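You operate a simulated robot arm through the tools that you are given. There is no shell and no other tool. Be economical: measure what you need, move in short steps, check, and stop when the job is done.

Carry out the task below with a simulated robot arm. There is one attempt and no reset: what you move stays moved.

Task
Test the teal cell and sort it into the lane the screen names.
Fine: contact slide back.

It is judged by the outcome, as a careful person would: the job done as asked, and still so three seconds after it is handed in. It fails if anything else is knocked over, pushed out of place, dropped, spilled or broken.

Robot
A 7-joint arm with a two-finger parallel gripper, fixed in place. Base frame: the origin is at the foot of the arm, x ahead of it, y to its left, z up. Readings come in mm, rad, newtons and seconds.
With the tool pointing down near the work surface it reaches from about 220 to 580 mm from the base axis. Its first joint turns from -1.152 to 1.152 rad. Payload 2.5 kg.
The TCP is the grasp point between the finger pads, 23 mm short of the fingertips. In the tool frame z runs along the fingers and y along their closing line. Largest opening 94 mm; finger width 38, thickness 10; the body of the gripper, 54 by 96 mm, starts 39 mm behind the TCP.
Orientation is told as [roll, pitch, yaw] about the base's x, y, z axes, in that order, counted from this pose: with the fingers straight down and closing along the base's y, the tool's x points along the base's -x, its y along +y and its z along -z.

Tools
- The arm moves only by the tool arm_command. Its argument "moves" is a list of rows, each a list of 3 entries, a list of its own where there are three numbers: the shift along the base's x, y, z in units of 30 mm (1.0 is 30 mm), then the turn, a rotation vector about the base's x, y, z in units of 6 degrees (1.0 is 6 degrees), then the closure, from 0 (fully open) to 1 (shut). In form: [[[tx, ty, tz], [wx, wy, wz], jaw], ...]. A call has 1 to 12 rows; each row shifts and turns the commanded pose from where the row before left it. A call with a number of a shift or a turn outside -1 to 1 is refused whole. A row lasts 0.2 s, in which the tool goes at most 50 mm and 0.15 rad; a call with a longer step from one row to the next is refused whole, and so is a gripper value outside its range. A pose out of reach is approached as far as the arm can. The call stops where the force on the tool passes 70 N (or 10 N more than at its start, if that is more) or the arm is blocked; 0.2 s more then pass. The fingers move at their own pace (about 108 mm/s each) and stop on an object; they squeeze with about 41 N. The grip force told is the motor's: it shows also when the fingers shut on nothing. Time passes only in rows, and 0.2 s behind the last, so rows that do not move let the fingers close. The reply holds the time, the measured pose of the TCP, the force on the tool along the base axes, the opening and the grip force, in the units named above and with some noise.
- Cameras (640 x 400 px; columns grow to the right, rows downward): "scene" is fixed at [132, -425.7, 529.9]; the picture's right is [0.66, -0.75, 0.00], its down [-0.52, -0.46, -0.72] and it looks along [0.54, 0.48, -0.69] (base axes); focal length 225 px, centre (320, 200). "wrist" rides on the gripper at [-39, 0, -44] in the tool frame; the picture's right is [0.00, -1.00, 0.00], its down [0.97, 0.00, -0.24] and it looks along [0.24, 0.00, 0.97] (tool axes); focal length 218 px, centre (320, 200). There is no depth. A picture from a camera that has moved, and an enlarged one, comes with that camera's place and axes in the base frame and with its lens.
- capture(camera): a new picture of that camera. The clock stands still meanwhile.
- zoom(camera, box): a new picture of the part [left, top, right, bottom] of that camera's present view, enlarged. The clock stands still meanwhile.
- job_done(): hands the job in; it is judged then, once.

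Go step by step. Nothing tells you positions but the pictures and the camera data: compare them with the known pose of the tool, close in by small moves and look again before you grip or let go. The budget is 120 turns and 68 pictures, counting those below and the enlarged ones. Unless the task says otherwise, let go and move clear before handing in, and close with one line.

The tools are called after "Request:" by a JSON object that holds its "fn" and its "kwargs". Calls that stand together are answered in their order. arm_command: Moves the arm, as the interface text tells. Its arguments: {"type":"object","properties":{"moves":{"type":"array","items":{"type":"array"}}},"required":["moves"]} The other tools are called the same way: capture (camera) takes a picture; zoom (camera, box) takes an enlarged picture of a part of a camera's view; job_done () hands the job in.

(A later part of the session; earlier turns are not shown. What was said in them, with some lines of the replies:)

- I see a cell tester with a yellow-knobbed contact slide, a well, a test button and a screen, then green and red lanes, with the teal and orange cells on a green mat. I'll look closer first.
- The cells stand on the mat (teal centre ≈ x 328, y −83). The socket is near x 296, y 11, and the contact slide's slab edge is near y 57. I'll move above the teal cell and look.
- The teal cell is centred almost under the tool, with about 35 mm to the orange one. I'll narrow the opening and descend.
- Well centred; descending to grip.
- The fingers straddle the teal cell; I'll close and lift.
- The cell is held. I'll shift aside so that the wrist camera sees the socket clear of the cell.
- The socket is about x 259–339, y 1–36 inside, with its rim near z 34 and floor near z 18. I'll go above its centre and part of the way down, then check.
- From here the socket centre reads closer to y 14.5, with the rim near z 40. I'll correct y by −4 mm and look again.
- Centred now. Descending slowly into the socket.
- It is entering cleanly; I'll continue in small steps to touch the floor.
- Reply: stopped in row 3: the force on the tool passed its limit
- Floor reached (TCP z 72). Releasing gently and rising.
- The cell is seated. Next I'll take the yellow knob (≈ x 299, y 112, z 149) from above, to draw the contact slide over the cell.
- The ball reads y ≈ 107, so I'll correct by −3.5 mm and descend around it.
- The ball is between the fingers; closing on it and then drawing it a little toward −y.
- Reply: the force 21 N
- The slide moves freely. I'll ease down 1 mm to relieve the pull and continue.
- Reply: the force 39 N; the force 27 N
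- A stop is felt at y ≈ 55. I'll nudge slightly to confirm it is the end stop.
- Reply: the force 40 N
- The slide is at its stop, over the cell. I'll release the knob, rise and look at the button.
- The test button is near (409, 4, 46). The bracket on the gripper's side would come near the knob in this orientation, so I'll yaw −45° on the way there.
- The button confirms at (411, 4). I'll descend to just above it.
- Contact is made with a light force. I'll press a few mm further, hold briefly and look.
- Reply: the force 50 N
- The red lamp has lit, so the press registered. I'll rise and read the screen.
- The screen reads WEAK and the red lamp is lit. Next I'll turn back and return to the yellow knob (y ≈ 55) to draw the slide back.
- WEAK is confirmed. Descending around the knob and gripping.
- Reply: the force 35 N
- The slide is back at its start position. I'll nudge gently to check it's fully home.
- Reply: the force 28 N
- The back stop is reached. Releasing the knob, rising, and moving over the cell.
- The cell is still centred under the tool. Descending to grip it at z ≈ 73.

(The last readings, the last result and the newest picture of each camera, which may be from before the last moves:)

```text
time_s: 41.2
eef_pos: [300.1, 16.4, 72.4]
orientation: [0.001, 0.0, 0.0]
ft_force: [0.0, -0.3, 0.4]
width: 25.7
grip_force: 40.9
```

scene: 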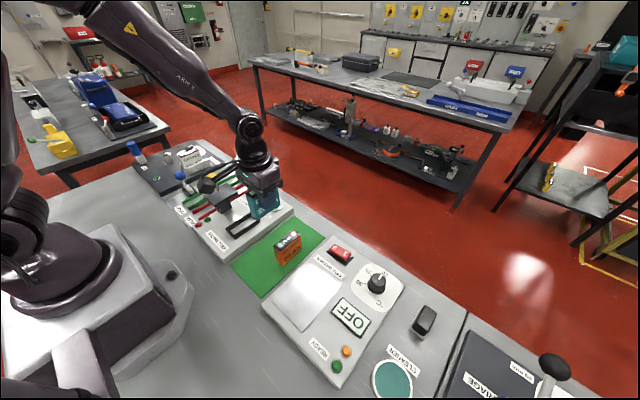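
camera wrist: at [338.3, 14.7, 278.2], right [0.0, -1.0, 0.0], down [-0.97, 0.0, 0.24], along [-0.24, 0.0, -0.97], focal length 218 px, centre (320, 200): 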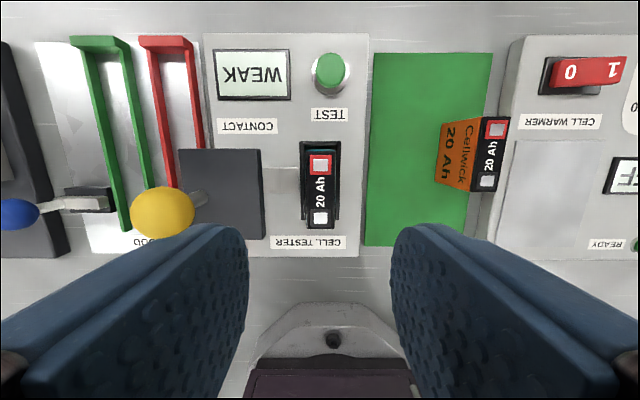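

The cell is gripped. Lifting straight up high, then carrying it over to the far half of the red WEAK lane (≈ x 390, y 180), clear of the slide.

Request:
{"fn": "arm_command", "kwargs": {"moves": [[[0, 0, 0.4], [0, 0, 0], 1], [[0, 0, 0.9], [0, 0, 0], 1], [[0, 0, 0.9], [0, 0, 0], 1], [[0, 0, 0.9], [0, 0, 0], 1], [[0, 0, 0.9], [0, 0, 0], 1], [[0, 0, 0.9], [0, 0, 0], 1], [[0, 0, 0.6], [0, 0, 0], 1], [[0, 0, 0], [0, 0, 0], 1]]}}

Request:
{"fn": "arm_command", "kwargs": {"moves": [[[0.5, 0.6, 0], [0, 0, 0], 1], [[0.5, 0.95, 0], [0, 0, 0], 1], [[0.5, 0.95, 0], [0, 0, 0], 1], [[0.5, 0.95, 0], [0, 0, 0], 1], [[0.5, 0.95, 0], [0, 0, 0], 1], [[0.5, 0.95, 0], [0, 0, 0], 1], [[0, 0.1, 0], [0, 0, 0], 1], [[0, 0, 0], [0, 0, 0], 1]]}}

Request:
{"fn": "capture", "kwargs": {"camera": "wrist"}}

Request:
{"fn": "zoom", "kwargs": {"camera": "scene", "box": [150, 110, 310, 240]}}

```text
time_s: 43.0
eef_pos: [300.5, 14.3, 238.4]
orientation: [0.001, 0.0, -0.001]
ft_force: [-0.5, 0.2, -2.4]
width: 26.0
grip_force: 40.8
```

```text
time_s: 44.8
eef_pos: [391.1, 179.3, 237.6]
orientation: [-0.002, -0.001, -0.002]
ft_force: [0.5, 0.3, -2.4]
width: 26.0
grip_force: 40.8
```

```text
25 pictures are left
camera wrist: at [429.2, 179.3, 282.2], right [0.0, -1.0, 0.0], down [-0.97, 0.0, 0.24], along [-0.24, 0.0, -0.97], focal length 218 px, centre (320, 200)
```

wrist: 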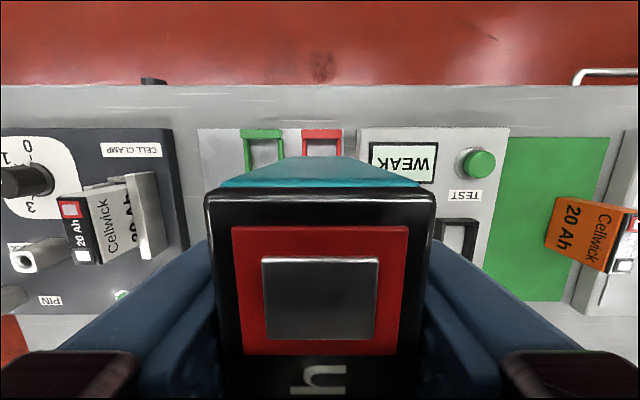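

```text
3.08 times, centred on (230, 175) of scene
camera zoom: at [132.0, -425.6, 529.9], right [0.66, -0.75, 0.0], down [-0.52, -0.46, -0.72], along [0.54, 0.48, -0.69], focal length 692 px, centre (597, 277)
```

zoom: 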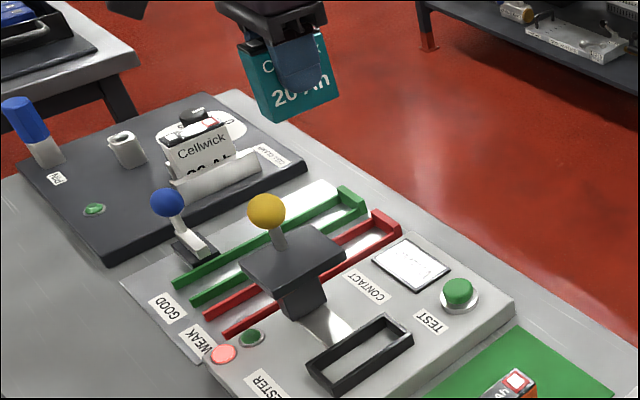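

The red lane's end is centred at about y 178. I'll lower to z ≈ 100 and check the alignment.

Request:
{"fn": "arm_command", "kwargs": {"moves": [[[0, -0.04, -0.9], [0, 0, 0], 1], [[0, 0, -0.9], [0, 0, 0], 1], [[0, 0, -0.9], [0, 0, 0], 1], [[0, 0, -0.9], [0, 0, 0], 1], [[0, 0, -0.9], [0, 0, 0], 1], [[0, 0, 0], [0, 0, 0], 1]]}}

Request:
{"fn": "capture", "kwargs": {"camera": "wrist"}}

Request:
{"fn": "zoom", "kwargs": {"camera": "scene", "box": [190, 130, 290, 220]}}

```text
time_s: 46.2
eef_pos: [389.9, 178.1, 103.0]
orientation: [-0.002, 0.0, 0.0]
ft_force: [0.2, -0.1, -1.9]
width: 25.6
grip_force: 41.5
```

```text
23 pictures are left
camera wrist: at [428.9, 177.5, 147.2], right [0.0, -1.0, 0.0], down [-0.97, 0.0, 0.24], along [-0.24, 0.0, -0.97], focal length 218 px, centre (320, 200)
```

wrist: 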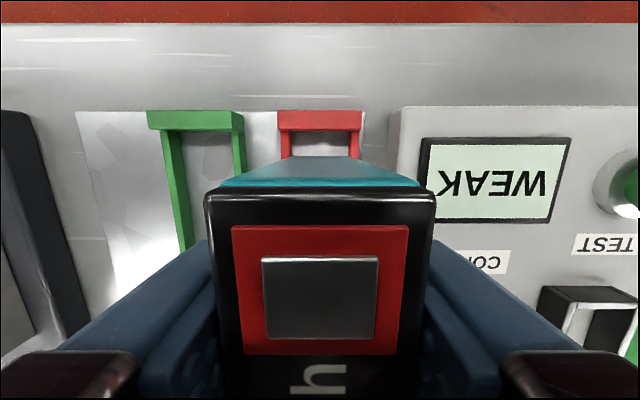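

```text
4.44 times, centred on (240, 175) of scene
camera zoom: at [132.0, -425.6, 529.9], right [0.66, -0.75, 0.0], down [-0.52, -0.46, -0.72], along [0.54, 0.48, -0.69], focal length 999 px, centre (676, 311)
```

zoom: 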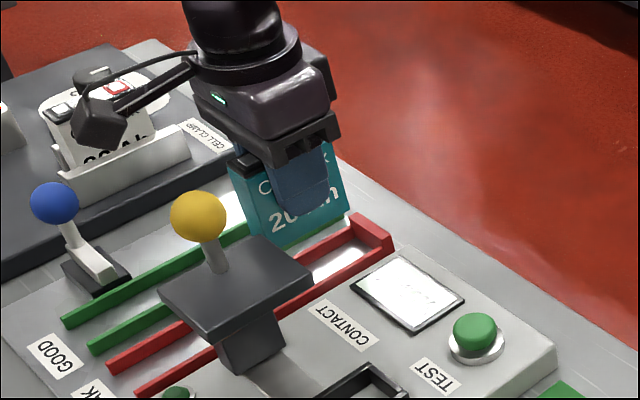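

Aligned with the red lane (centre y ≈ 178). Lowering further, then creeping to contact.

Request:
{"fn": "arm_command", "kwargs": {"moves": [[[0, 0, -0.7], [0, 0, 0], 1], [[0, 0, -0.6], [0, 0, 0], 1], [[0, 0, -0.1], [0, 0, 0], 1], [[0, 0, 0], [0, 0, 0], 1]]}}

Request:
{"fn": "zoom", "kwargs": {"camera": "scene", "box": [200, 150, 280, 220]}}

Request:
{"fn": "capture", "kwargs": {"camera": "wrist"}}

```text
time_s: 47.2
eef_pos: [389.5, 178.6, 60.4]
orientation: [-0.001, 0.001, 0.0]
ft_force: [0.8, -0.3, -3.0]
width: 25.9
grip_force: 41.5
```

```text
5.71 times, centred on (240, 185) of scene
camera zoom: at [132.0, -425.7, 529.9], right [0.66, -0.75, 0.0], down [-0.52, -0.46, -0.72], along [0.54, 0.48, -0.69], focal length 1284 px, centre (777, 286)
```

zoom: 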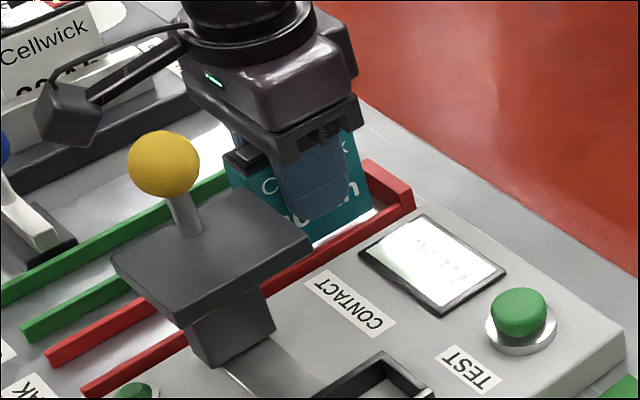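

```text
20 pictures are left
camera wrist: at [428.8, 177.6, 105.5], right [0.0, -1.0, 0.0], down [-0.97, 0.0, 0.24], along [-0.24, 0.0, -0.97], focal length 218 px, centre (320, 200)
```

wrist: 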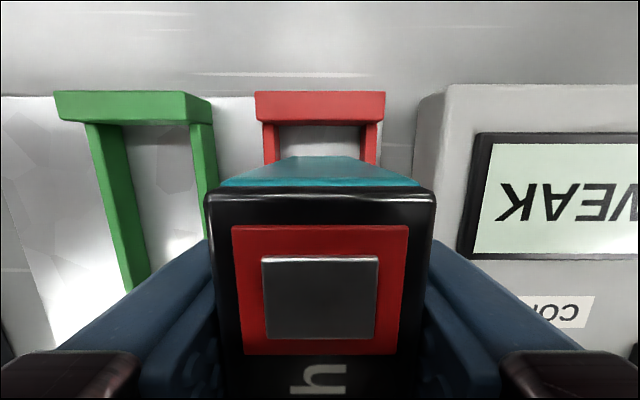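

Cleanly between the rails. Creeping down to contact.

Request:
{"fn": "arm_command", "kwargs": {"moves": [[[0, 0, -0.12], [0, 0, 0], 1], [[0, 0, -0.1], [0, 0, 0], 1], [[0, 0, -0.07], [0, 0, 0], 1], [[0, 0, -0.05], [0, 0, 0], 1], [[0, 0, -0.05], [0, 0, 0], 1], [[0, 0, 0], [0, 0, 0], 1]]}}

```text
time_s: 48.6
eef_pos: [389.7, 177.7, 51.6]
orientation: [0.002, -0.001, -0.001]
ft_force: [-9.9, -4.2, 27.4]
width: 26.0
grip_force: 41.1
```

The cell is on the lane floor. Easing off slightly, releasing and rising.

Request:
{"fn": "arm_command", "kwargs": {"moves": [[[0, 0, 0.03], [0, 0, 0], 1], [[0, 0, 0], [0, 0, 0], 0.55], [[0, 0, 0], [0, 0, 0], 0.55], [[0, 0, 0.4], [0, 0, 0], 0.55], [[0, 0, 0.9], [0, 0, 0], 0.55], [[0, 0, 1], [0, 0, 0], 0.55], [[0, 0, 1], [0, 0, 0], 0.55], [[0, 0, 1], [0, 0, 0], 0.55], [[0, 0, 1], [0, 0, 0], 0.55], [[0, 0, 1], [0, 0, 0], 0.55], [[0, 0, 0], [0, 0, 0], 0.55]]}}

Request:
{"fn": "capture", "kwargs": {"camera": "wrist"}}

Request:
{"fn": "zoom", "kwargs": {"camera": "scene", "box": [170, 130, 310, 250]}}

```text
time_s: 51.0
eef_pos: [390.3, 179.2, 238.0]
orientation: [-0.001, 0.001, 0.0]
ft_force: [-0.7, -0.5, -0.4]
width: 42.2
grip_force: 0.1
```

```text
19 pictures are left
camera wrist: at [428.1, 177.9, 283.8], right [0.0, -1.0, 0.0], down [-0.97, 0.0, 0.24], along [-0.24, 0.0, -0.97], focal length 218 px, centre (320, 200)
```

wrist: 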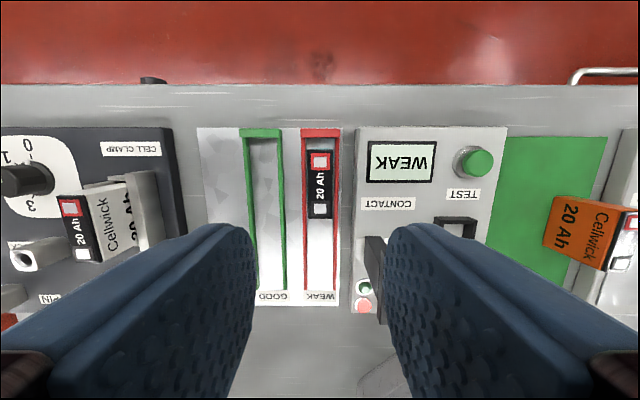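

```text
3.33 times, centred on (240, 190) of scene
camera zoom: at [132.0, -425.7, 529.9], right [0.66, -0.75, 0.0], down [-0.52, -0.46, -0.72], along [0.54, 0.48, -0.69], focal length 749 px, centre (587, 233)
```

zoom: 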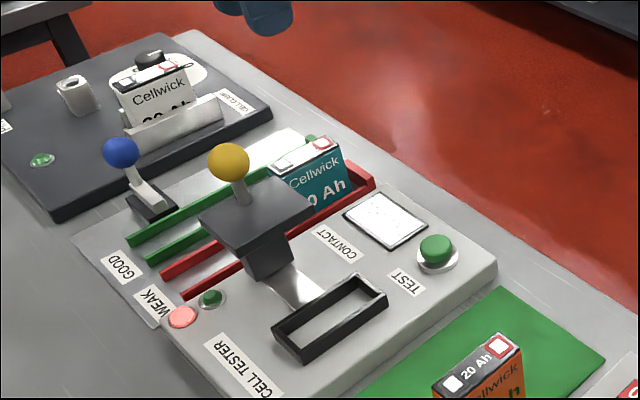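

The teal cell stands upright in the red WEAK lane and the contact slide is back at its stop. The socket is empty, the gripper is clear and nothing else has moved, so I'm handing in.

Request:
{"fn": "job_done", "kwargs": {}}

```text
The job is handed in.
```

The teal cell tested WEAK; it now stands in the red WEAK lane, and the contact slide is back at its stop.
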